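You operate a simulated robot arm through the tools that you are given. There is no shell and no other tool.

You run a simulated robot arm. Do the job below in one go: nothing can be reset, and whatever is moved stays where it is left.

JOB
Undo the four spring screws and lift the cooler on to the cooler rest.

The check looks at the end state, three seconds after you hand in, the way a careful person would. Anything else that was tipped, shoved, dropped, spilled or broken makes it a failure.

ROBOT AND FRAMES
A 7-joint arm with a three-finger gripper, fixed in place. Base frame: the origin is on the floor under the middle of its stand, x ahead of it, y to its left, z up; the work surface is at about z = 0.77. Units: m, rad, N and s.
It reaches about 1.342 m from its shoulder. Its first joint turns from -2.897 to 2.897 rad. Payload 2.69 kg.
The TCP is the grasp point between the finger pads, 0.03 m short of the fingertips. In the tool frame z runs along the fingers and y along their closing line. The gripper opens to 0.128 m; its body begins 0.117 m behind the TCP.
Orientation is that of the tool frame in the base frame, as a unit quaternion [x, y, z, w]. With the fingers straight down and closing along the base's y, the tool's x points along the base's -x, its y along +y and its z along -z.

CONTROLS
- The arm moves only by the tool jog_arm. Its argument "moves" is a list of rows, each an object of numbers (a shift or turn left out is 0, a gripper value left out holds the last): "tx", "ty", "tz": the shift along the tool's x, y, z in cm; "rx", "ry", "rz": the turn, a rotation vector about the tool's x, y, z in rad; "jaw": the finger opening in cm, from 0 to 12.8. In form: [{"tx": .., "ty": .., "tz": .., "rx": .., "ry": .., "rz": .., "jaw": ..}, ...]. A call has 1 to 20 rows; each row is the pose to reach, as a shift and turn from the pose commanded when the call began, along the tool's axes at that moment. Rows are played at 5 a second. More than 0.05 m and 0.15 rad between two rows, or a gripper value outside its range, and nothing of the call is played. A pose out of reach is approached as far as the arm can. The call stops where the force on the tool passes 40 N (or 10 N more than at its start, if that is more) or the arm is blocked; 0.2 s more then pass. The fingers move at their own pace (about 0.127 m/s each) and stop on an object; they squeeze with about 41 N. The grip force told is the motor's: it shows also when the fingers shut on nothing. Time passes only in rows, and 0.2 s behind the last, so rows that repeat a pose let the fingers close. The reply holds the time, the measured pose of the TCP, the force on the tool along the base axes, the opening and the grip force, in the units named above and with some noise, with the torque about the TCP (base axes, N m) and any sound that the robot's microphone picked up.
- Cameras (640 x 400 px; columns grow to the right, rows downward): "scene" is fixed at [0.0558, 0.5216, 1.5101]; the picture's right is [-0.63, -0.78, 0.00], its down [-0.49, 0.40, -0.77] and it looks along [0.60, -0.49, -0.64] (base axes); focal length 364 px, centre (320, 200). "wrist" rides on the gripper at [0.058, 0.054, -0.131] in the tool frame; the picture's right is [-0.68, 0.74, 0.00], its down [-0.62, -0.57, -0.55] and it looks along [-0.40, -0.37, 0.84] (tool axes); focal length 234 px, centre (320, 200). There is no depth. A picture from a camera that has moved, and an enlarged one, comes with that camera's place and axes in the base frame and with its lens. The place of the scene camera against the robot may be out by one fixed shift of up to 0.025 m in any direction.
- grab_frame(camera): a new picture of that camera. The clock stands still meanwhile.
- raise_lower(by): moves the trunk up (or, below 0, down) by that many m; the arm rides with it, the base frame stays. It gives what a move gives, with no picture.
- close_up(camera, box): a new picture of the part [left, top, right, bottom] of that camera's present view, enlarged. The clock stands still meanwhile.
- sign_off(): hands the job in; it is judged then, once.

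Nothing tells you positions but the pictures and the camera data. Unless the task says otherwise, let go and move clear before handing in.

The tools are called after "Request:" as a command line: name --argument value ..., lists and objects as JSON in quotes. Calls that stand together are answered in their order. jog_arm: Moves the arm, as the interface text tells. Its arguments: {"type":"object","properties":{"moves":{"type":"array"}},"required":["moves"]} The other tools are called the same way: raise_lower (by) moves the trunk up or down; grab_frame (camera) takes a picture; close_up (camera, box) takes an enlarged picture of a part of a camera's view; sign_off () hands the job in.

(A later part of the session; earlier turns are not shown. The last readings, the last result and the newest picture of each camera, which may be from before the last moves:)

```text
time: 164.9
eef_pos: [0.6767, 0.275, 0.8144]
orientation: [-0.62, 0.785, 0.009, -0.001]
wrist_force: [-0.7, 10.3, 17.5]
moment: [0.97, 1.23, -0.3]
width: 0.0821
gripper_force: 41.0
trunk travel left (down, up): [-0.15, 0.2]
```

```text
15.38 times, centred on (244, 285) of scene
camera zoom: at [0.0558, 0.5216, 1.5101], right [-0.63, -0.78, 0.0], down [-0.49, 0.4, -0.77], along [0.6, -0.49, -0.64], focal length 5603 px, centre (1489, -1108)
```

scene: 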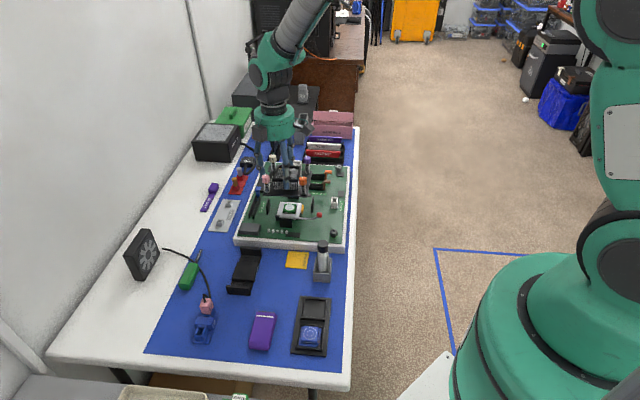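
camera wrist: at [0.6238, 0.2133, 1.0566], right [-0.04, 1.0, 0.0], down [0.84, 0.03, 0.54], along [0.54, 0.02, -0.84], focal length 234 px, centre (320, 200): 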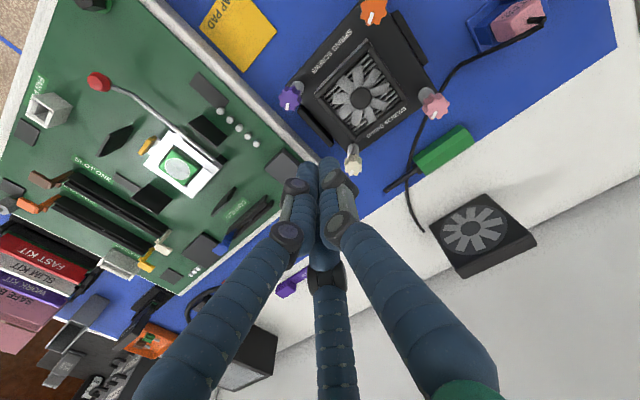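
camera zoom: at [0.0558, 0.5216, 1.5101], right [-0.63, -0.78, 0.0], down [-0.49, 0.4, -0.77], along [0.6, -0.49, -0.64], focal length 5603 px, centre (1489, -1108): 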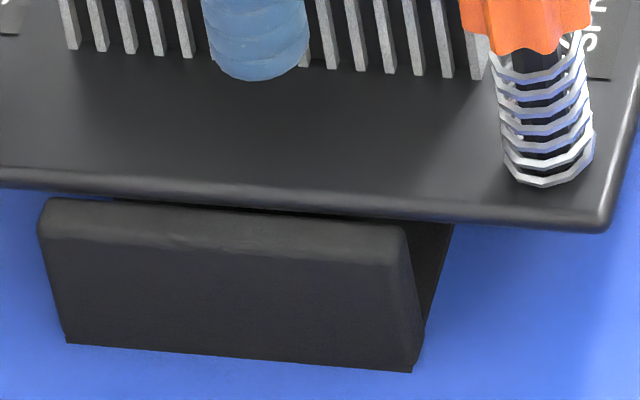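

Both walls touch at once in this attitude, so the clearance is under about 0.7 mm a side. From my attempts the slot centre must be near e≈0.2838 with a yaw of about -0.4°. I'll raise, bring the hand vertical, and re-measure for one precise, level attempt.

Request:
jog_arm --moves '[{"tz": -0.5}, {"tz": -1.0}, {"tz": -1.0, "rx": 0.016, "ry": 0.01}, {"tz": -1.0, "rx": 0.016, "ry": 0.01}]'

Request:
close_up --camera "wrist" --box '[150, 60, 230, 120]'

Request:
close_up --camera "wrist" --box '[360, 10, 440, 70]'

Request:
close_up --camera "wrist" --box '[220, 205, 300, 265]'

Request:
close_up --camera "wrist" --box '[360, 185, 440, 245]'

```text
time: 165.9
eef_pos: [0.6769, 0.2728, 0.8235]
orientation: [-0.62, 0.785, -0.001, -0.001]
wrist_force: [-0.5, 0.3, -3.0]
moment: [0.07, -0.08, -0.01]
width: 0.0818
gripper_force: 41.8
trunk travel left (down, up): [-0.15, 0.2]
```

```text
6.67 times, centred on (190, 90) of wrist
camera zoom: at [0.6105, 0.2292, 0.9546], right [-0.56, 0.83, 0.0], down [0.69, 0.47, 0.55], along [0.45, 0.31, -0.84], focal length 1561 px, centre (1187, 933)
```

zoom: 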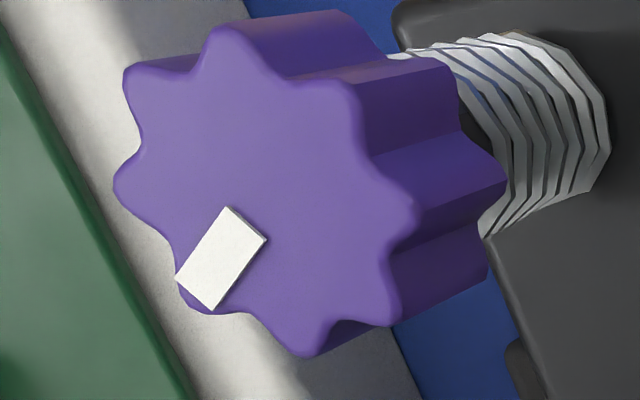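

```text
6.67 times, centred on (400, 40) of wrist
camera zoom: at [0.6105, 0.2292, 0.9546], right [-0.56, 0.83, 0.0], down [0.69, 0.47, 0.55], along [0.45, 0.31, -0.84], focal length 1561 px, centre (-213, 1267)
```

zoom: 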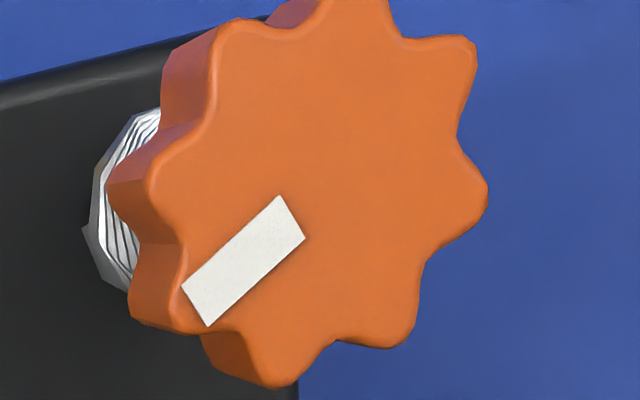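

```text
6.67 times, centred on (260, 235) of wrist
camera zoom: at [0.6105, 0.2292, 0.9546], right [-0.56, 0.83, 0.0], down [0.69, 0.47, 0.55], along [0.45, 0.31, -0.84], focal length 1561 px, centre (720, -33)
```

zoom: 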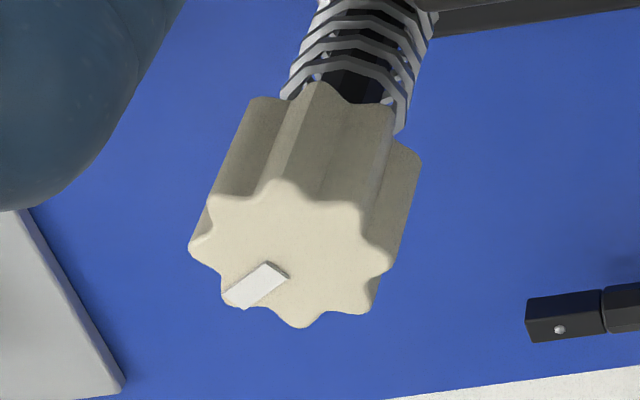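

```text
6.67 times, centred on (400, 215) of wrist
camera zoom: at [0.6105, 0.2292, 0.9546], right [-0.56, 0.83, 0.0], down [0.69, 0.47, 0.55], along [0.45, 0.31, -0.84], focal length 1561 px, centre (-213, 100)
```

zoom: 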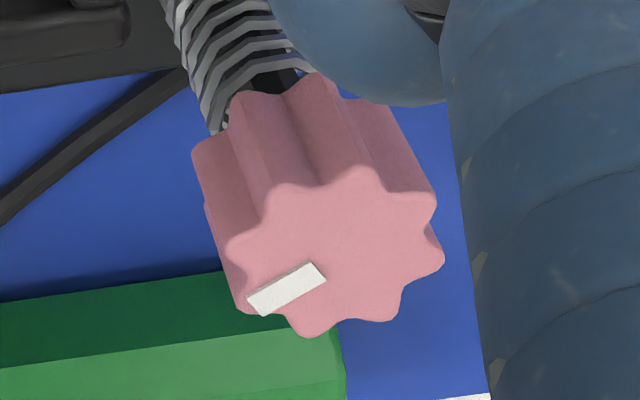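

Request:
jog_arm --moves '[{"rx": 0.007, "ry": 0.004, "rz": 0.007, "tx": -0.05, "ty": 0.085}, {"rx": 0.0137, "ry": 0.0083, "rz": 0.013, "tx": -0.102, "ty": 0.172}, {"rx": 0.0137, "ry": 0.0083, "rz": 0.013, "tx": -0.102, "ty": 0.172, "tz": 0.2}, {"rx": 0.0137, "ry": 0.0083, "rz": 0.013, "tx": -0.102, "ty": 0.172, "tz": 0.35}]'

Request:
jog_arm --moves '[{"tz": 0.08}]'

Request:
jog_arm --moves '[{"tz": 0.08}]'

```text
time: 166.9
eef_pos: [0.6765, 0.2754, 0.8204]
orientation: [-0.615, 0.789, -0.008, 0.0]
wrist_force: [0.2, 0.3, -4.0]
moment: [0.04, -0.03, 0.0]
width: 0.082
gripper_force: 41.0
trunk travel left (down, up): [-0.15, 0.2]
```

```text
time: 167.3
eef_pos: [0.675, 0.2742, 0.8197]
orientation: [-0.615, 0.789, -0.009, 0.0]
wrist_force: [-0.8, 0.3, -3.7]
moment: [0.09, -0.04, 0.03]
width: 0.0819
gripper_force: 40.7
trunk travel left (down, up): [-0.15, 0.2]
```

```text
time: 167.7
eef_pos: [0.6755, 0.2759, 0.8183]
orientation: [-0.615, 0.789, -0.009, 0.0]
wrist_force: [0.3, -0.1, -3.9]
moment: [0.06, -0.08, -0.02]
width: 0.0821
gripper_force: 41.0
trunk travel left (down, up): [-0.15, 0.2]
```

No contact yet. Continuing in 0.8 mm steps.

Request:
jog_arm --moves '[{"tz": 0.08}]'

Request:
jog_arm --moves '[{"tz": 0.08}]'

Request:
jog_arm --moves '[{"tz": 0.08}]'

Request:
jog_arm --moves '[{"tz": 0.08}]'

```text
time: 168.1
eef_pos: [0.6771, 0.2746, 0.8178]
orientation: [-0.615, 0.789, -0.008, 0.001]
wrist_force: [-0.3, 0.9, -3.5]
moment: [0.05, -0.1, -0.03]
width: 0.0819
gripper_force: 41.3
trunk travel left (down, up): [-0.15, 0.2]
```

```text
time: 168.5
eef_pos: [0.6772, 0.2759, 0.8167]
orientation: [-0.615, 0.788, -0.009, 0.0]
wrist_force: [-0.1, -1.0, -2.3]
moment: [0.12, -0.01, 0.06]
width: 0.0821
gripper_force: 40.6
trunk travel left (down, up): [-0.15, 0.2]
```

```text
time: 168.9
eef_pos: [0.6756, 0.2754, 0.8172]
orientation: [-0.615, 0.788, -0.008, 0.0]
wrist_force: [-1.9, -1.3, 6.6]
moment: [0.09, 0.86, 0.09]
width: 0.0819
gripper_force: 41.0
trunk travel left (down, up): [-0.15, 0.2]
```

```text
time: 169.3
eef_pos: [0.6748, 0.2759, 0.8177]
orientation: [-0.614, 0.789, -0.008, 0.001]
wrist_force: [-2.0, -0.5, 15.1]
moment: [0.15, 1.53, 0.08]
width: 0.0823
gripper_force: 41.3
trunk travel left (down, up): [-0.15, 0.2]
```

Contact on the -e wall at its -v end only, meaning the plate is slightly clockwise relative to the walls. I'll raise 2 mm, rotate 0.8° counter-clockwise, and try again.

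Request:
jog_arm --moves '[{"tz": -0.3}, {"tz": -0.3, "rz": -0.014}, {"tz": -0.3, "rz": -0.014}]'

Request:
jog_arm --moves '[{"tz": 0.1}, {"tz": 0.15}]'

Request:
jog_arm --moves '[{"tz": 0.08}]'

Request:
jog_arm --moves '[{"tz": 0.08}]'

```text
time: 170.1
eef_pos: [0.6752, 0.2746, 0.8192]
orientation: [-0.62, 0.784, -0.008, 0.0]
wrist_force: [0.2, -0.7, -3.2]
moment: [0.09, -0.07, 0.04]
width: 0.082
gripper_force: 40.8
trunk travel left (down, up): [-0.15, 0.2]
```

```text
time: 170.7
eef_pos: [0.6756, 0.2746, 0.8175]
orientation: [-0.621, 0.784, -0.009, 0.0]
wrist_force: [-0.9, 0.0, -3.0]
moment: [0.09, -0.04, 0.0]
width: 0.082
gripper_force: 40.7
trunk travel left (down, up): [-0.15, 0.2]
```

```text
time: 171.1
eef_pos: [0.6765, 0.2752, 0.8163]
orientation: [-0.621, 0.784, -0.009, 0.0]
wrist_force: [-2.9, -1.2, 4.6]
moment: [0.39, 0.39, 0.24]
width: 0.0822
gripper_force: 40.5
trunk travel left (down, up): [-0.15, 0.2]
```

```text
time: 171.5
eef_pos: [0.6759, 0.2747, 0.8161]
orientation: [-0.621, 0.784, -0.008, 0.001]
wrist_force: [-3.6, -2.7, 14.1]
moment: [0.3, 1.34, 0.09]
width: 0.082
gripper_force: 41.1
trunk travel left (down, up): [-0.15, 0.2]
```

Contact is now central along the -e wall, so yaw is about right; e just needs to go a little +e. Raise, shift +0.5 mm, retry.

Request:
jog_arm --moves '[{"tz": -0.25}, {"tz": -0.25, "tx": 0.026, "ty": -0.043}, {"tz": -0.1, "tx": 0.026, "ty": -0.043}]'

Request:
jog_arm --moves '[{"tz": 0.08}]'

Request:
jog_arm --moves '[{"tz": 0.08}]'

```text
time: 172.3
eef_pos: [0.6757, 0.2751, 0.8171]
orientation: [-0.62, 0.784, -0.008, 0.001]
wrist_force: [-4.3, 2.7, 6.0]
moment: [0.65, 0.53, 0.15]
width: 0.082
gripper_force: 40.4
trunk travel left (down, up): [-0.15, 0.2]
```

```text
time: 172.7
eef_pos: [0.677, 0.2753, 0.8167]
orientation: [-0.62, 0.784, -0.009, 0.001]
wrist_force: [-8.8, 3.9, 15.2]
moment: [0.67, 1.53, -0.16]
width: 0.0821
gripper_force: 41.3
trunk travel left (down, up): [-0.15, 0.2]
```

```text
time: 173.1
eef_pos: [0.6757, 0.2749, 0.8159]
orientation: [-0.621, 0.784, -0.009, 0.001]
wrist_force: [-6.2, 3.9, 18.5]
moment: [0.65, 1.67, -0.24]
width: 0.0824
gripper_force: 40.9
trunk travel left (down, up): [-0.15, 0.2]
```

Request:
jog_arm --moves '[{"tz": -0.3}, {"tz": -0.55}, {"tz": -0.55, "tx": 0.026, "ty": -0.043}, {"tz": -0.55, "tx": 0.026, "ty": -0.043}]'

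Request:
jog_arm --moves '[{"tz": 0.2}, {"tz": 0.3}]'

Request:
jog_arm --moves '[{"tz": 0.08}]'

Request:
jog_arm --moves '[{"tz": 0.08}]'

```text
time: 174.1
eef_pos: [0.6759, 0.2747, 0.8197]
orientation: [-0.621, 0.784, -0.01, 0.0]
wrist_force: [-0.3, 0.2, -3.9]
moment: [0.05, -0.06, 0.0]
width: 0.0821
gripper_force: 40.6
trunk travel left (down, up): [-0.15, 0.2]
```

```text
time: 174.7
eef_pos: [0.6766, 0.2762, 0.8177]
orientation: [-0.62, 0.784, -0.008, 0.0]
wrist_force: [-0.4, 0.2, -1.3]
moment: [-0.08, -0.04, -0.05]
width: 0.0823
gripper_force: 40.8
trunk travel left (down, up): [-0.15, 0.2]
```

```text
time: 175.1
eef_pos: [0.6764, 0.2744, 0.8163]
orientation: [-0.62, 0.784, -0.008, 0.001]
wrist_force: [-3.1, -0.5, 3.7]
moment: [-0.54, -0.03, -0.14]
width: 0.082
gripper_force: 41.1
trunk travel left (down, up): [-0.15, 0.2]
```

```text
time: 175.5
eef_pos: [0.6765, 0.2749, 0.815]
orientation: [-0.621, 0.784, -0.008, 0.001]
wrist_force: [-4.3, 4.9, 7.8]
moment: [-0.06, 0.24, -0.21]
width: 0.0822
gripper_force: 41.2
trunk travel left (down, up): [-0.15, 0.2]
```

The centre of pressure is now near the middle, so I'm bracketing the slot: +0.5 touched -e, +1.0 touches +e. Shift back 0.25 mm and continue down.

Request:
jog_arm --moves '[{"tx": -0.013, "ty": 0.022}]'

Request:
jog_arm --moves '[{"tz": 0.08}]'

Request:
jog_arm --moves '[{"tz": 0.08}]'

Request:
jog_arm --moves '[{"tz": 0.08}]'

```text
time: 175.9
eef_pos: [0.6773, 0.2762, 0.816]
orientation: [-0.621, 0.784, -0.008, 0.001]
wrist_force: [-2.0, 3.9, 7.9]
moment: [0.38, 0.31, -0.11]
width: 0.0822
gripper_force: 41.2
trunk travel left (down, up): [-0.15, 0.2]
```

```text
time: 176.3
eef_pos: [0.6757, 0.2751, 0.8156]
orientation: [-0.621, 0.784, -0.009, 0.002]
wrist_force: [-4.9, 3.8, 18.6]
moment: [0.01, 0.7, -0.22]
width: 0.082
gripper_force: 41.2
trunk travel left (down, up): [-0.15, 0.2]
```

```text
time: 176.7
eef_pos: [0.6765, 0.2748, 0.8163]
orientation: [-0.62, 0.785, -0.009, 0.002]
wrist_force: [-7.1, 3.9, 29.5]
moment: [-0.29, 1.16, -0.26]
width: 0.0819
gripper_force: 40.6
trunk travel left (down, up): [-0.15, 0.2]
```

```text
time: 177.1
eef_pos: [0.6752, 0.2756, 0.8155]
orientation: [-0.62, 0.784, -0.009, 0.002]
wrist_force: [-7.0, 5.1, 32.3]
moment: [-0.1, 1.11, -0.26]
width: 0.0819
gripper_force: 40.5
trunk travel left (down, up): [-0.15, 0.2]
```

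The load is now centred (within 1 cm of the middle) and solid at 36 N, so it's evenly supported. I'll unload and check whether the plate is between the walls or bridging them.

Request:
jog_arm --moves '[{"tz": -0.2}]'

Request:
close_up --camera "scene" --box '[205, 215, 285, 300]'

Request:
close_up --camera "scene" --box '[224, 272, 264, 298]'

Request:
close_up --camera "wrist" --box '[205, 80, 265, 155]'

Request:
close_up --camera "wrist" --box '[370, 50, 420, 120]'

```text
time: 177.5
eef_pos: [0.6758, 0.2751, 0.8159]
orientation: [-0.62, 0.784, -0.008, 0.001]
wrist_force: [-0.5, 8.3, 17.0]
moment: [0.38, 0.32, -0.2]
width: 0.0821
gripper_force: 40.8
trunk travel left (down, up): [-0.15, 0.2]
```

```text
4.71 times, centred on (245, 258) of scene
camera zoom: at [0.0558, 0.5216, 1.5101], right [-0.63, -0.78, 0.0], down [-0.49, 0.4, -0.77], along [0.6, -0.49, -0.64], focal length 1714 px, centre (673, -71)
```

zoom: 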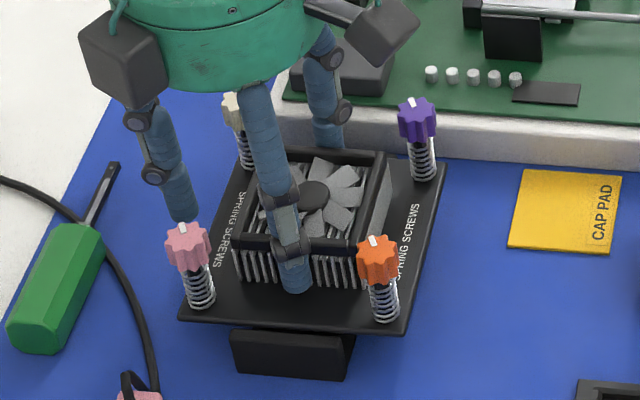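

```text
15.38 times, centred on (244, 285) of scene
camera zoom: at [0.0558, 0.5216, 1.5101], right [-0.63, -0.78, 0.0], down [-0.49, 0.4, -0.77], along [0.6, -0.49, -0.64], focal length 5603 px, centre (1489, -1108)
```

zoom: 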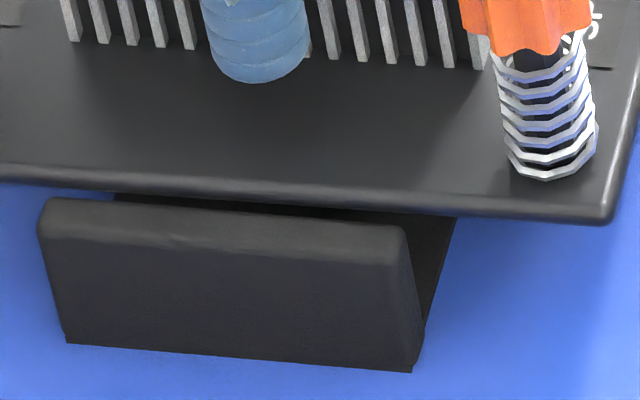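

```text
5.33 times, centred on (235, 118) of wrist
camera zoom: at [0.6079, 0.232, 0.9458], right [-0.56, 0.83, -0.02], down [0.69, 0.48, 0.55], along [0.46, 0.3, -0.83], focal length 1249 px, centre (773, 640)
```

zoom: 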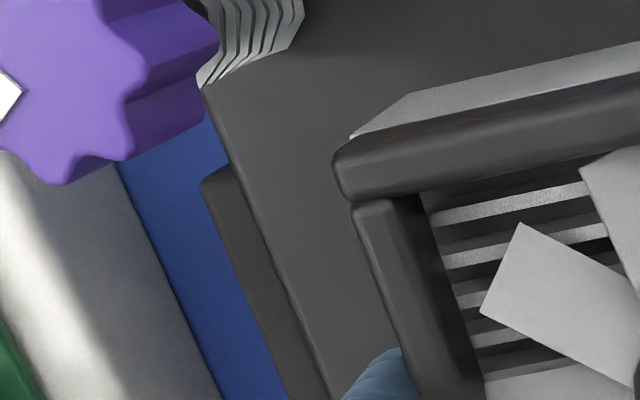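

```text
5.71 times, centred on (395, 85) of wrist
camera zoom: at [0.6079, 0.232, 0.9458], right [-0.56, 0.83, -0.02], down [0.69, 0.48, 0.55], along [0.46, 0.3, -0.83], focal length 1338 px, centre (-109, 857)
```

zoom: 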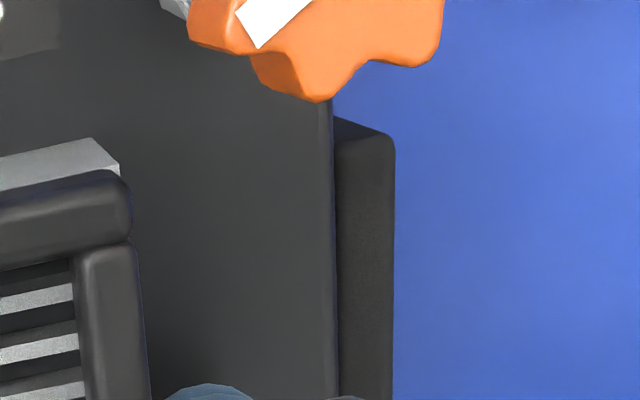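

The load is now shared across both walls at wall-top height: it's sitting squarely over the slot mouth and only needs fine alignment to drop in. With light pressure on, I'll sweep yaw in small steps and watch for it to drop.

Request:
jog_arm --moves '[{"rz": -0.004, "tx": -0.005, "ty": 0.008}]'

Request:
jog_arm --moves '[{"rz": -0.004, "tx": -0.005, "ty": 0.008}]'

Request:
jog_arm --moves '[{"rz": 0.006, "tx": 0.007, "ty": -0.012}, {"rz": 0.012, "tx": 0.015, "ty": -0.024}]'

Request:
jog_arm --moves '[{"rz": 0.004, "tx": 0.005, "ty": -0.008}]'

Request:
jog_arm --moves '[{"rz": 0.004, "tx": 0.005, "ty": -0.008}]'

```text
time: 177.9
eef_pos: [0.6762, 0.2754, 0.8153]
orientation: [-0.622, 0.783, -0.009, 0.001]
wrist_force: [2.9, 7.8, 11.7]
moment: [0.47, 0.06, -0.67]
width: 0.0822
gripper_force: 41.4
trunk travel left (down, up): [-0.15, 0.2]
```

```text
time: 178.3
eef_pos: [0.6761, 0.2752, 0.8151]
orientation: [-0.624, 0.781, -0.009, 0.001]
wrist_force: [3.4, 5.5, 8.3]
moment: [0.44, 0.0, -0.44]
width: 0.0818
gripper_force: 41.1
trunk travel left (down, up): [-0.15, 0.2]
```

```text
time: 178.9
eef_pos: [0.6759, 0.2758, 0.8146]
orientation: [-0.619, 0.785, -0.007, 0.0]
wrist_force: [-1.8, 0.2, 9.0]
moment: [0.73, 0.53, 0.08]
width: 0.0819
gripper_force: 41.6
trunk travel left (down, up): [-0.15, 0.2]
```

```text
time: 179.3
eef_pos: [0.6749, 0.2741, 0.8147]
orientation: [-0.617, 0.787, -0.008, -0.001]
wrist_force: [-4.2, -1.8, 5.3]
moment: [0.45, 0.48, 0.23]
width: 0.0821
gripper_force: 41.2
trunk travel left (down, up): [-0.15, 0.2]
```

```text
time: 179.7
eef_pos: [0.6756, 0.2754, 0.8147]
orientation: [-0.616, 0.788, -0.009, 0.001]
wrist_force: [-1.4, 0.5, -1.1]
moment: [0.19, 0.16, 0.1]
width: 0.082
gripper_force: 40.8
trunk travel left (down, up): [-0.15, 0.2]
```

The vertical force is falling away (17 → -1 N), so the cooler is settling. Continue down slowly.

Request:
jog_arm --moves '[{"tz": 0.08}]'

Request:
jog_arm --moves '[{"tz": 0.08}]'

Request:
jog_arm --moves '[{"tz": 0.08}]'

```text
time: 180.1
eef_pos: [0.6762, 0.2741, 0.8146]
orientation: [-0.615, 0.788, -0.008, 0.001]
wrist_force: [-4.8, -3.7, 7.3]
moment: [0.19, 0.78, 0.19]
width: 0.0822
gripper_force: 41.5
trunk travel left (down, up): [-0.15, 0.2]
```

```text
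time: 180.5
eef_pos: [0.6768, 0.275, 0.8137]
orientation: [-0.616, 0.788, -0.008, 0.001]
wrist_force: [-5.3, -4.5, 13.4]
moment: [0.11, 1.47, 0.26]
width: 0.082
gripper_force: 41.1
trunk travel left (down, up): [-0.15, 0.2]
```

```text
time: 180.9
eef_pos: [0.6761, 0.2749, 0.813]
orientation: [-0.616, 0.788, -0.009, 0.002]
wrist_force: [-3.6, -4.5, 16.9]
moment: [0.15, 1.59, 0.18]
width: 0.0823
gripper_force: 40.7
trunk travel left (down, up): [-0.15, 0.2]
```

The cooler isn't dropping in; force readings suggest the plate is a hair longer than the gap in this direction. Before going on, I'll raise it clear and measure the plate's two side lengths accurately from the fixed camera, in case it should go in turned by 90°.

Request:
jog_arm --moves '[{"tz": -1}, {"tz": -2.5}, {"tz": -4}, {"tz": -5.5}, {"tz": -5.5}]'

Request:
close_up --camera "scene" --box '[200, 200, 300, 290]'

Request:
close_up --camera "scene" --box '[210, 250, 245, 275]'

Request:
close_up --camera "scene" --box '[255, 250, 290, 275]'

Request:
close_up --camera "scene" --box '[265, 212, 300, 237]'

Request:
close_up --camera "wrist" --box '[150, 10, 450, 260]'

```text
time: 182.1
eef_pos: [0.676, 0.2751, 0.8673]
orientation: [-0.616, 0.788, -0.008, 0.0]
wrist_force: [-0.4, 0.2, -3.0]
moment: [0.07, -0.11, 0.02]
width: 0.0822
gripper_force: 41.3
trunk travel left (down, up): [-0.15, 0.2]
```

```text
4.44 times, centred on (250, 245) of scene
camera zoom: at [0.0558, 0.5216, 1.5101], right [-0.63, -0.78, 0.0], down [-0.49, 0.4, -0.77], along [0.6, -0.49, -0.64], focal length 1619 px, centre (631, 0)
```

zoom: 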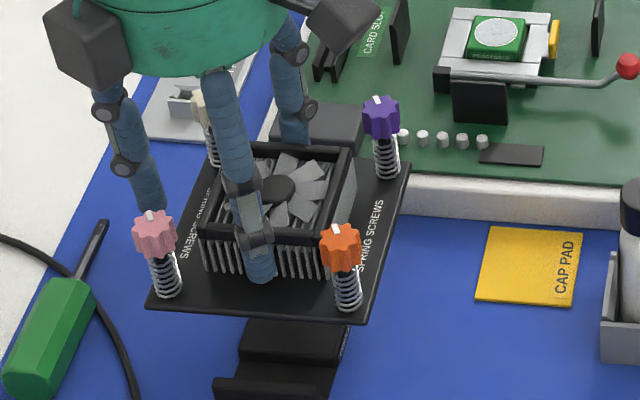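

```text
16.00 times, centred on (228, 262) of scene
camera zoom: at [0.0558, 0.5216, 1.5101], right [-0.63, -0.78, 0.0], down [-0.49, 0.4, -0.77], along [0.6, -0.49, -0.64], focal length 5828 px, centre (1800, -800)
```

zoom: 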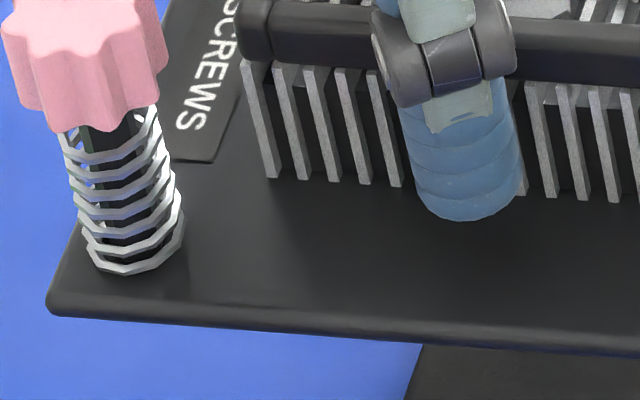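

```text
16.00 times, centred on (272, 262) of scene
camera zoom: at [0.0558, 0.5216, 1.5101], right [-0.63, -0.78, 0.0], down [-0.49, 0.4, -0.77], along [0.6, -0.49, -0.64], focal length 5828 px, centre (1080, -800)
```

zoom: 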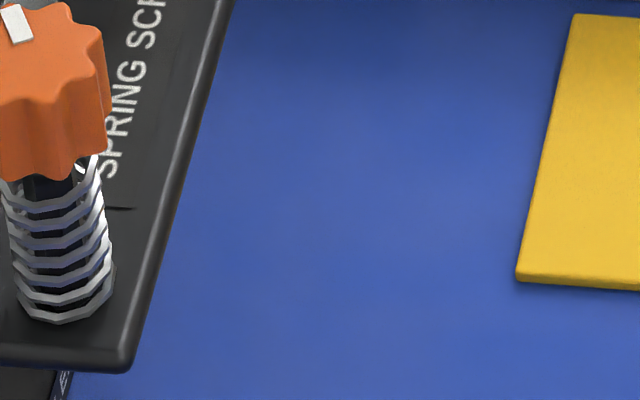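

```text
16.00 times, centred on (282, 224) of scene
camera zoom: at [0.0558, 0.5216, 1.5101], right [-0.63, -0.78, 0.0], down [-0.49, 0.4, -0.77], along [0.6, -0.49, -0.64], focal length 5828 px, centre (920, -192)
```

zoom: 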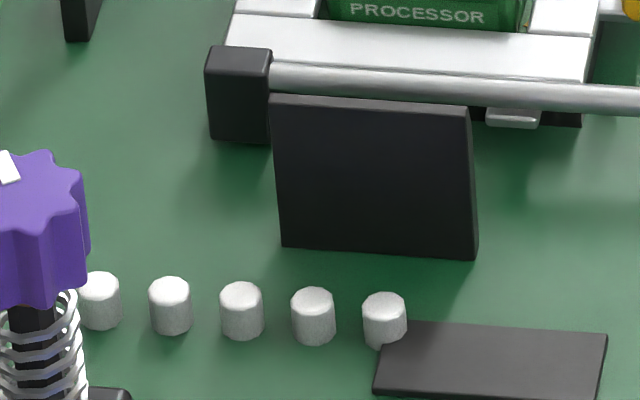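

```text
1.60 times, centred on (300, 135) of wrist
camera zoom: at [0.607, 0.2332, 0.9984], right [-0.55, 0.83, -0.02], down [0.69, 0.47, 0.55], along [0.47, 0.29, -0.83], focal length 375 px, centre (352, 304)
```

zoom: 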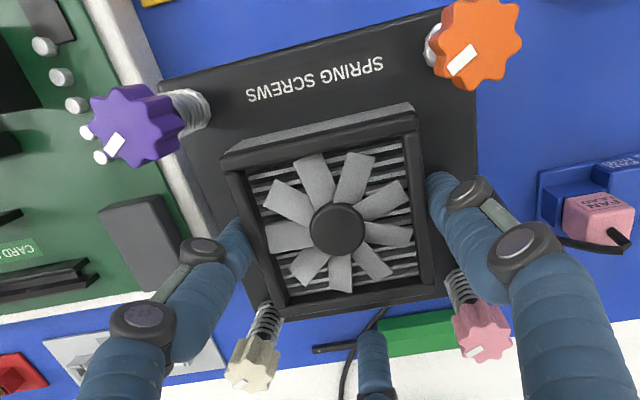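

The two sides look slightly different (roughly 2–4% shorter along the other axis), and the gap equals the longer side almost exactly. So the rest is very likely meant to take the plate's shorter side between its lips. I'll raise the cooler, turn it 90° counter-clockwise, and re-check.

Request:
jog_arm --moves '[{"tz": -2}, {"tz": -4.5}, {"tz": -4.5, "tx": 0.06, "ty": 0.26, "rz": -0.131}, {"tz": -4.5, "tx": 0.13, "ty": 0.52, "rz": -0.262}, {"tz": -4.5, "tx": 0.19, "ty": 0.78, "rz": -0.393}, {"tz": -4.5, "tx": 0.26, "ty": 1.04, "rz": -0.524}, {"tz": -4.5, "tx": 0.32, "ty": 1.3, "rz": -0.655}, {"tz": -4.5, "tx": 0.39, "ty": 1.56, "rz": -0.785}, {"tz": -4.5, "tx": 0.45, "ty": 1.82, "rz": -0.916}, {"tz": -4.5, "tx": 0.52, "ty": 2.08, "rz": -1.047}, {"tz": -4.5, "tx": 0.58, "ty": 2.34, "rz": -1.178}, {"tz": -4.5, "tx": 0.65, "ty": 2.6, "rz": -1.309}, {"tz": -4.5, "tx": 0.71, "ty": 2.86, "rz": -1.44}, {"tz": -4.5, "tx": 0.78, "ty": 3.12, "rz": -1.571}, {"tz": -4.5, "tx": 0.78, "ty": 3.12, "rz": -1.571}]'

Request:
grab_frame --camera "wrist"

Request:
close_up --camera "scene" --box '[195, 170, 315, 300]'

```text
time: 185.3
eef_pos: [0.6424, 0.2776, 0.9118]
orientation: [0.993, -0.121, 0.006, 0.006]
wrist_force: [0.3, -0.1, -3.7]
moment: [0.06, 0.06, -0.01]
width: 0.0821
gripper_force: 41.7
trunk travel left (down, up): [-0.15, 0.2]
```

```text
taken
camera wrist: at [0.6843, 0.2112, 1.0448], right [-0.83, -0.55, 0.0], down [-0.47, 0.7, 0.53], along [-0.29, 0.45, -0.85], focal length 234 px, centre (320, 200)
```

wrist: 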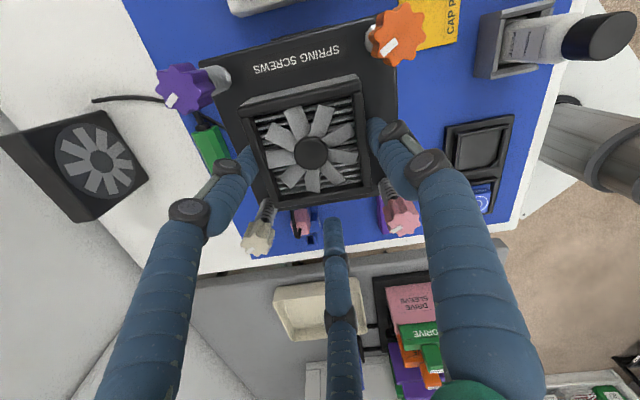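

```text
3.08 times, centred on (255, 235) of scene
camera zoom: at [0.0558, 0.5216, 1.5101], right [-0.63, -0.78, 0.0], down [-0.49, 0.4, -0.77], along [0.6, -0.49, -0.64], focal length 1121 px, centre (520, 92)
```

zoom: 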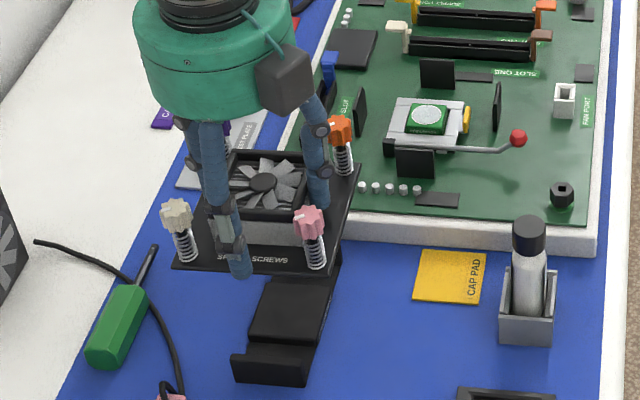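

The turn worked. I'll measure the plate sides again in this orientation for comparison.

Request:
close_up --camera "scene" --box '[195, 235, 230, 260]'

Request:
close_up --camera "scene" --box '[240, 235, 275, 260]'

Request:
close_up --camera "scene" --box '[265, 200, 300, 225]'

Request:
close_up --camera "wrist" --box '[180, 10, 430, 230]'

```text
16.00 times, centred on (212, 248) of scene
camera zoom: at [0.0558, 0.5216, 1.5101], right [-0.63, -0.78, 0.0], down [-0.49, 0.4, -0.77], along [0.6, -0.49, -0.64], focal length 5828 px, centre (2040, -560)
```

zoom: 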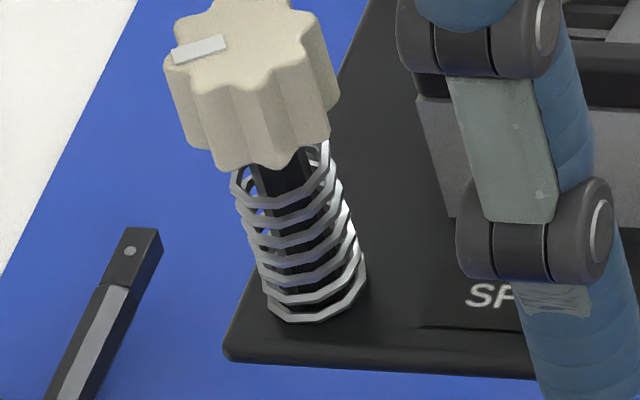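

```text
16.00 times, centred on (258, 248) of scene
camera zoom: at [0.0558, 0.5216, 1.5101], right [-0.63, -0.78, 0.0], down [-0.49, 0.4, -0.77], along [0.6, -0.49, -0.64], focal length 5828 px, centre (1320, -560)
```

zoom: 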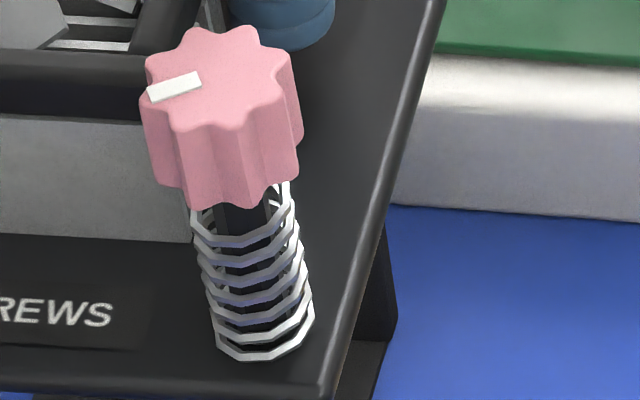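

```text
16.00 times, centred on (282, 212) of scene
camera zoom: at [0.0558, 0.5216, 1.5101], right [-0.63, -0.78, 0.0], down [-0.49, 0.4, -0.77], along [0.6, -0.49, -0.64], focal length 5828 px, centre (920, 0)
```

zoom: 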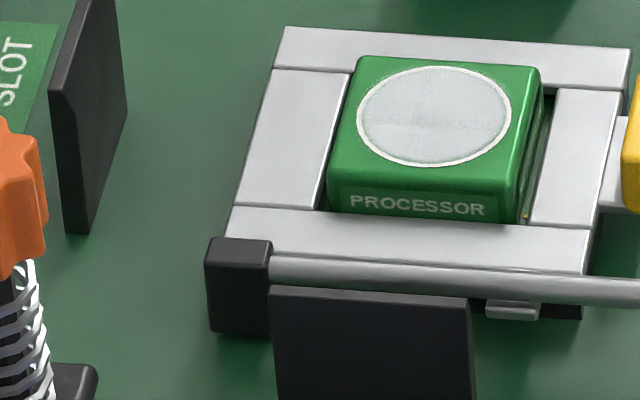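

```text
1.82 times, centred on (305, 120) of wrist
camera zoom: at [0.6843, 0.2112, 1.0448], right [-0.83, -0.55, 0.0], down [-0.47, 0.7, 0.53], along [-0.29, 0.45, -0.85], focal length 426 px, centre (347, 346)
```

zoom: 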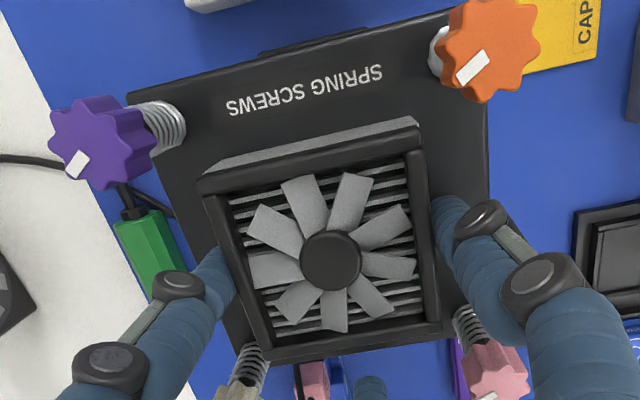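

The front-edge comparison (same method, both orientations) gives the longer side 3% larger, so the shorter side is now the one between the lips. I'll fit the cooler's pose in the grip again.

Request:
close_up --camera "wrist" --box '[150, 60, 230, 120]'

Request:
close_up --camera "wrist" --box '[360, 10, 440, 70]'

Request:
close_up --camera "wrist" --box '[220, 205, 300, 265]'

Request:
close_up --camera "wrist" --box '[360, 185, 440, 245]'

```text
6.67 times, centred on (190, 90) of wrist
camera zoom: at [0.6843, 0.2112, 1.0448], right [-0.83, -0.55, 0.0], down [-0.47, 0.7, 0.53], along [-0.29, 0.45, -0.85], focal length 1561 px, centre (1187, 933)
```

zoom: 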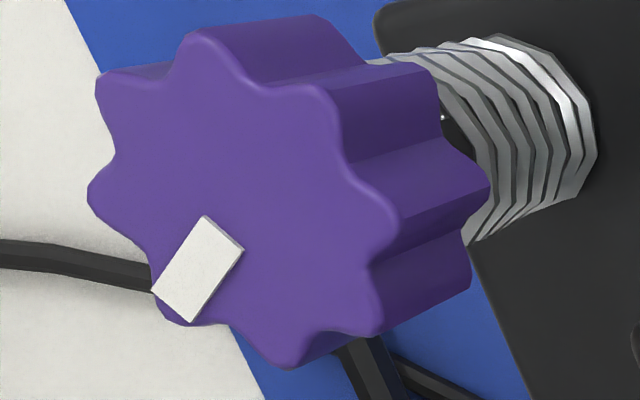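

```text
6.67 times, centred on (400, 40) of wrist
camera zoom: at [0.6843, 0.2112, 1.0448], right [-0.83, -0.55, 0.0], down [-0.47, 0.7, 0.53], along [-0.29, 0.45, -0.85], focal length 1561 px, centre (-213, 1267)
```

zoom: 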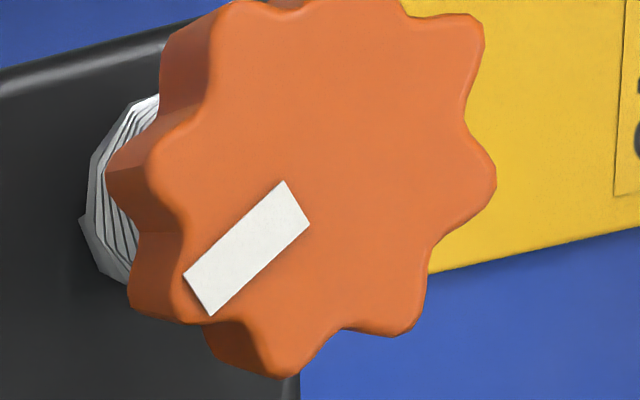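

```text
6.67 times, centred on (260, 235) of wrist
camera zoom: at [0.6843, 0.2112, 1.0448], right [-0.83, -0.55, 0.0], down [-0.47, 0.7, 0.53], along [-0.29, 0.45, -0.85], focal length 1561 px, centre (720, -33)
```

zoom: 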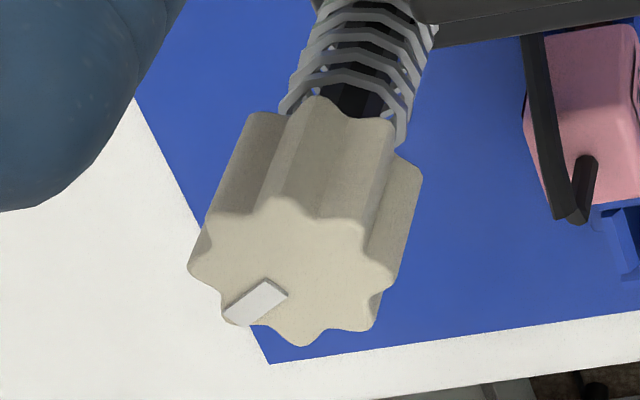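

```text
6.67 times, centred on (400, 215) of wrist
camera zoom: at [0.6843, 0.2112, 1.0448], right [-0.83, -0.55, 0.0], down [-0.47, 0.7, 0.53], along [-0.29, 0.45, -0.85], focal length 1561 px, centre (-213, 100)
```

zoom: 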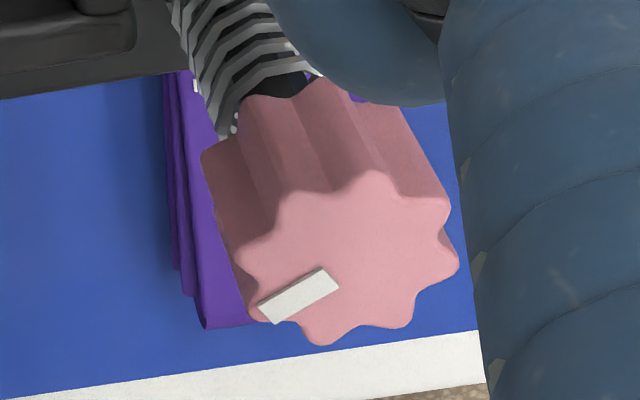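

The pose fit shows the cooler nearly level, centred at (e 0.283, v 0.650) against the slot's (0.284, 0.649). I'll trim the small tilt and offset and lower toward the rest.

Request:
jog_arm --moves '[{"rx": 0.0066, "ry": -0.011, "tx": 0.12, "ty": 0.072, "tz": 1}, {"rx": 0.0066, "ry": -0.011, "tx": 0.12, "ty": 0.072, "tz": 3}, {"rx": 0.0066, "ry": -0.011, "tx": 0.12, "ty": 0.072, "tz": 5}, {"rx": 0.0066, "ry": -0.011, "tx": 0.12, "ty": 0.072, "tz": 7}, {"rx": 0.0066, "ry": -0.011, "tx": 0.12, "ty": 0.072, "tz": 8.2}, {"rx": 0.0066, "ry": -0.011, "tx": 0.12, "ty": 0.072, "tz": 8.2}]'

Request:
close_up --camera "scene" --box '[205, 215, 285, 300]'

Request:
close_up --camera "wrist" --box '[180, 10, 430, 230]'

```text
time: 186.7
eef_pos: [0.6448, 0.2755, 0.8301]
orientation: [0.993, -0.122, 0.0, 0.001]
wrist_force: [0.0, 0.3, -4.4]
moment: [0.05, 0.05, 0.01]
width: 0.082
gripper_force: 41.1
trunk travel left (down, up): [-0.15, 0.2]
```

```text
4.71 times, centred on (245, 258) of scene
camera zoom: at [0.0558, 0.5216, 1.5101], right [-0.63, -0.78, 0.0], down [-0.49, 0.4, -0.77], along [0.6, -0.49, -0.64], focal length 1714 px, centre (673, -71)
```

zoom: 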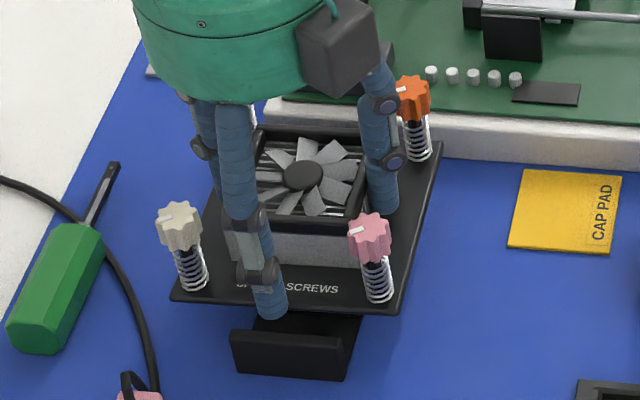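

```text
1.82 times, centred on (305, 120) of wrist
camera zoom: at [0.6877, 0.2086, 0.961], right [-0.83, -0.55, 0.0], down [-0.46, 0.7, 0.55], along [-0.3, 0.45, -0.84], focal length 426 px, centre (347, 346)
```

zoom: 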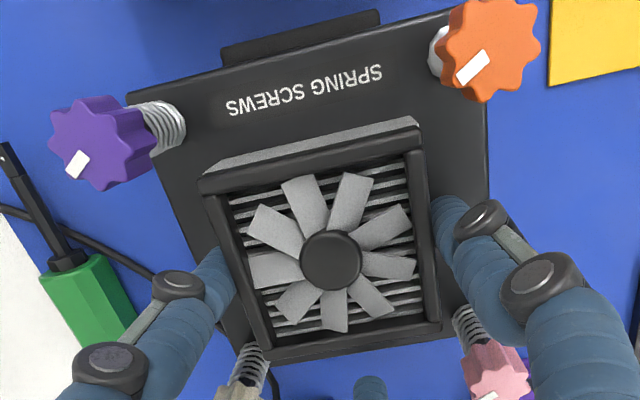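

Request:
jog_arm --moves '[{"tz": 0.4}, {"tz": 0.8}, {"tz": 1.0}]'

Request:
jog_arm --moves '[{"tz": 0.12}]'

Request:
jog_arm --moves '[{"tz": 0.12}]'

Request:
jog_arm --moves '[{"tz": 0.12}]'

```text
time: 187.5
eef_pos: [0.6452, 0.2738, 0.8194]
orientation: [0.993, -0.122, 0.001, 0.002]
wrist_force: [-0.6, -0.2, -2.3]
moment: [0.05, 0.08, 0.02]
width: 0.0818
gripper_force: 41.0
trunk travel left (down, up): [-0.15, 0.2]
```

```text
time: 187.9
eef_pos: [0.6446, 0.2744, 0.8198]
orientation: [0.993, -0.122, 0.001, 0.001]
wrist_force: [-0.7, -0.4, -4.7]
moment: [0.07, 0.04, 0.01]
width: 0.0819
gripper_force: 40.7
trunk travel left (down, up): [-0.15, 0.2]
```

```text
time: 188.3
eef_pos: [0.6446, 0.2746, 0.818]
orientation: [0.992, -0.122, 0.001, 0.002]
wrist_force: [0.2, 0.6, -4.0]
moment: [0.06, 0.07, 0.02]
width: 0.0819
gripper_force: 40.7
trunk travel left (down, up): [-0.15, 0.2]
```

```text
time: 188.7
eef_pos: [0.6444, 0.2725, 0.8169]
orientation: [0.993, -0.122, 0.001, 0.002]
wrist_force: [-1.0, 0.3, -4.5]
moment: [0.05, 0.06, 0.01]
width: 0.0818
gripper_force: 41.3
trunk travel left (down, up): [-0.15, 0.2]
```

No contact so far. Continuing down.

Request:
jog_arm --moves '[{"tz": 0.12}]'

Request:
jog_arm --moves '[{"tz": 0.12}]'

Request:
jog_arm --moves '[{"tz": 0.12}]'

Request:
jog_arm --moves '[{"tz": 0.12}]'

Request:
close_up --camera "scene" --box '[205, 215, 285, 300]'

```text
time: 189.1
eef_pos: [0.6446, 0.2745, 0.8155]
orientation: [0.993, -0.122, 0.001, 0.002]
wrist_force: [-0.1, -0.9, -3.9]
moment: [0.08, 0.03, 0.0]
width: 0.0819
gripper_force: 41.2
trunk travel left (down, up): [-0.15, 0.2]
```

```text
time: 189.5
eef_pos: [0.6447, 0.2728, 0.815]
orientation: [0.993, -0.121, 0.001, 0.002]
wrist_force: [-2.3, -2.8, 3.7]
moment: [-0.35, -0.43, -0.3]
width: 0.0821
gripper_force: 41.9
trunk travel left (down, up): [-0.15, 0.2]
```

```text
time: 189.9
eef_pos: [0.6448, 0.2737, 0.8144]
orientation: [0.993, -0.122, 0.001, 0.002]
wrist_force: [-6.4, -2.6, 13.3]
moment: [-0.68, -1.09, -0.42]
width: 0.0819
gripper_force: 40.8
trunk travel left (down, up): [-0.15, 0.2]
```

```text
time: 190.3
eef_pos: [0.6442, 0.2743, 0.8134]
orientation: [0.993, -0.122, 0.002, 0.001]
wrist_force: [-6.5, -0.8, 16.8]
moment: [-1.15, -1.04, -0.35]
width: 0.0821
gripper_force: 40.9
trunk travel left (down, up): [-0.15, 0.2]
```

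```text
4.71 times, centred on (245, 258) of scene
camera zoom: at [0.0558, 0.5216, 1.5101], right [-0.63, -0.78, 0.0], down [-0.49, 0.4, -0.77], along [0.6, -0.49, -0.64], focal length 1714 px, centre (673, -71)
```

zoom: 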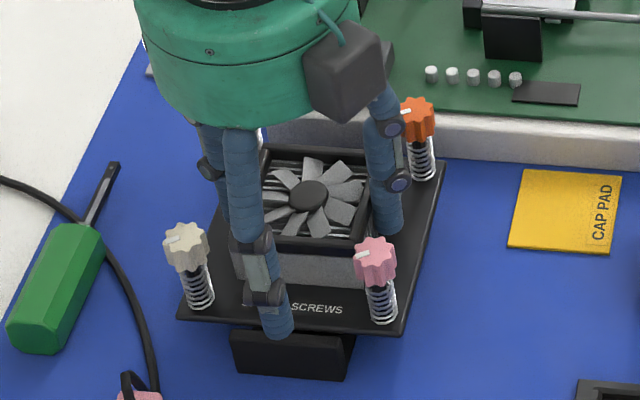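

Contact on the +e lip at its middle, so I'm slightly too far +e. Raise, shift 1.2 mm toward -e, retry.

Request:
jog_arm --moves '[{"tz": -0.3}, {"tz": -0.6}, {"tz": -0.6, "tx": -0.103, "ty": -0.062}, {"tz": -0.6, "tx": -0.103, "ty": -0.062}]'

Request:
jog_arm --moves '[{"tz": 0.2}, {"tz": 0.4}]'

Request:
jog_arm --moves '[{"tz": 0.12}]'

Request:
jog_arm --moves '[{"tz": 0.12}]'

```text
time: 191.3
eef_pos: [0.6438, 0.2748, 0.8182]
orientation: [0.993, -0.122, 0.001, 0.002]
wrist_force: [0.0, 0.1, -2.9]
moment: [0.07, 0.06, -0.01]
width: 0.0819
gripper_force: 41.6
trunk travel left (down, up): [-0.15, 0.2]
```

```text
time: 191.9
eef_pos: [0.644, 0.2742, 0.8122]
orientation: [0.993, -0.122, 0.001, 0.002]
wrist_force: [-0.5, -0.5, -3.5]
moment: [0.05, 0.07, 0.0]
width: 0.082
gripper_force: 41.1
trunk travel left (down, up): [-0.15, 0.2]
```

```text
time: 192.3
eef_pos: [0.6437, 0.2753, 0.8132]
orientation: [0.993, -0.121, 0.002, 0.002]
wrist_force: [-2.2, -2.1, 1.6]
moment: [-0.23, -0.33, -0.22]
width: 0.0817
gripper_force: 41.0
trunk travel left (down, up): [-0.15, 0.2]
```

```text
time: 192.7
eef_pos: [0.6442, 0.2744, 0.8132]
orientation: [0.993, -0.122, 0.002, 0.001]
wrist_force: [-7.1, -1.9, 17.4]
moment: [-1.29, -0.87, -0.37]
width: 0.0818
gripper_force: 41.2
trunk travel left (down, up): [-0.15, 0.2]
```

Request:
jog_arm --moves '[{"tz": -0.3}, {"tz": -0.5}, {"tz": -0.5, "tx": -0.086, "ty": -0.052}, {"tz": -0.5, "tx": -0.086, "ty": -0.052}]'

Request:
jog_arm --moves '[{"tz": 0.2}, {"tz": 0.35}]'

Request:
jog_arm --moves '[{"tz": 0.12}]'

Request:
jog_arm --moves '[{"tz": 0.12}]'

```text
time: 193.7
eef_pos: [0.6427, 0.2754, 0.8167]
orientation: [0.993, -0.122, 0.001, 0.001]
wrist_force: [0.8, -0.1, -3.5]
moment: [0.08, 0.03, -0.01]
width: 0.0821
gripper_force: 41.4
trunk travel left (down, up): [-0.15, 0.2]
```

```text
time: 194.3
eef_pos: [0.6448, 0.2755, 0.814]
orientation: [0.993, -0.122, 0.001, 0.001]
wrist_force: [-2.0, -5.1, 15.5]
moment: [0.65, 0.38, 0.09]
width: 0.0822
gripper_force: 41.4
trunk travel left (down, up): [-0.15, 0.2]
```

```text
time: 194.7
eef_pos: [0.644, 0.2755, 0.8133]
orientation: [0.993, -0.122, 0.002, 0.0]
wrist_force: [-1.9, -6.1, 25.8]
moment: [-0.59, -0.13, -0.21]
width: 0.0819
gripper_force: 40.6
trunk travel left (down, up): [-0.15, 0.2]
```

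```text
time: 195.1
eef_pos: [0.644, 0.2748, 0.8135]
orientation: [0.992, -0.122, 0.003, 0.0]
wrist_force: [0.6, -5.2, 30.7]
moment: [-0.79, -0.52, -0.12]
width: 0.0821
gripper_force: 41.1
trunk travel left (down, up): [-0.15, 0.2]
```

The load is now shared evenly by both lips (centre of pressure within a few mm of the middle), with the plate level. I'll unload gently and ease the grip to see how it settles.

Request:
jog_arm --moves '[{"tz": -0.12}]'

Request:
jog_arm --moves '[{"tz": -0.1}]'

```text
time: 195.5
eef_pos: [0.6446, 0.2745, 0.8125]
orientation: [0.993, -0.122, 0.003, 0.002]
wrist_force: [6.9, -4.6, 23.5]
moment: [-0.45, -0.83, 0.08]
width: 0.0821
gripper_force: 41.1
trunk travel left (down, up): [-0.15, 0.2]
```

```text
time: 195.9
eef_pos: [0.6445, 0.2759, 0.8123]
orientation: [0.993, -0.121, 0.001, 0.001]
wrist_force: [10.7, 2.8, 10.1]
moment: [-0.61, -1.04, 0.72]
width: 0.082
gripper_force: 40.7
trunk travel left (down, up): [-0.15, 0.2]
```

Request:
close_up --camera "scene" --box '[205, 215, 285, 300]'

Request:
close_up --camera "scene" --box '[224, 272, 264, 298]'

Request:
close_up --camera "wrist" --box '[220, 10, 380, 110]'

```text
4.71 times, centred on (245, 258) of scene
camera zoom: at [0.0558, 0.5216, 1.5101], right [-0.63, -0.78, 0.0], down [-0.49, 0.4, -0.77], along [0.6, -0.49, -0.64], focal length 1714 px, centre (673, -71)
```

zoom: 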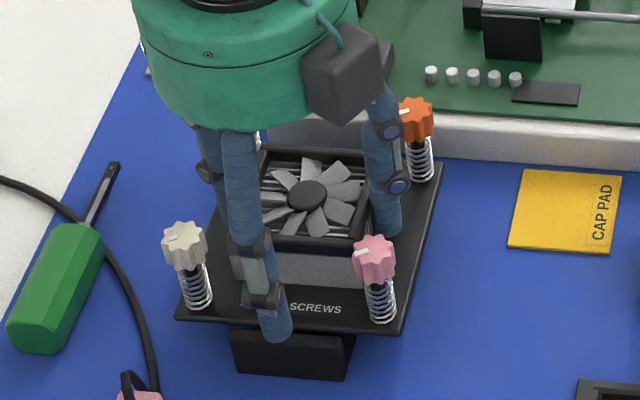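

```text
15.38 times, centred on (244, 285) of scene
camera zoom: at [0.0558, 0.5216, 1.5101], right [-0.63, -0.78, 0.0], down [-0.49, 0.4, -0.77], along [0.6, -0.49, -0.64], focal length 5603 px, centre (1489, -1108)
```

zoom: 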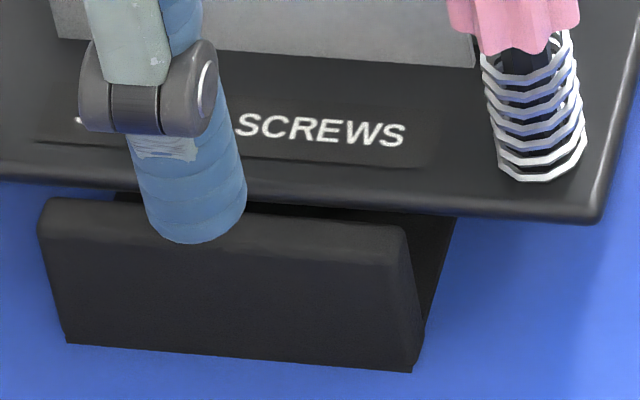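

```text
4.00 times, centred on (300, 60) of wrist
camera zoom: at [0.6863, 0.2094, 0.944], right [-0.83, -0.55, 0.0], down [-0.46, 0.7, 0.55], along [-0.3, 0.46, -0.84], focal length 937 px, centre (400, 760)
```

zoom: 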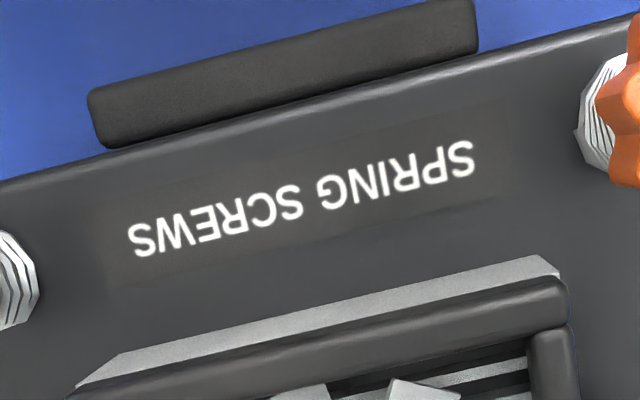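

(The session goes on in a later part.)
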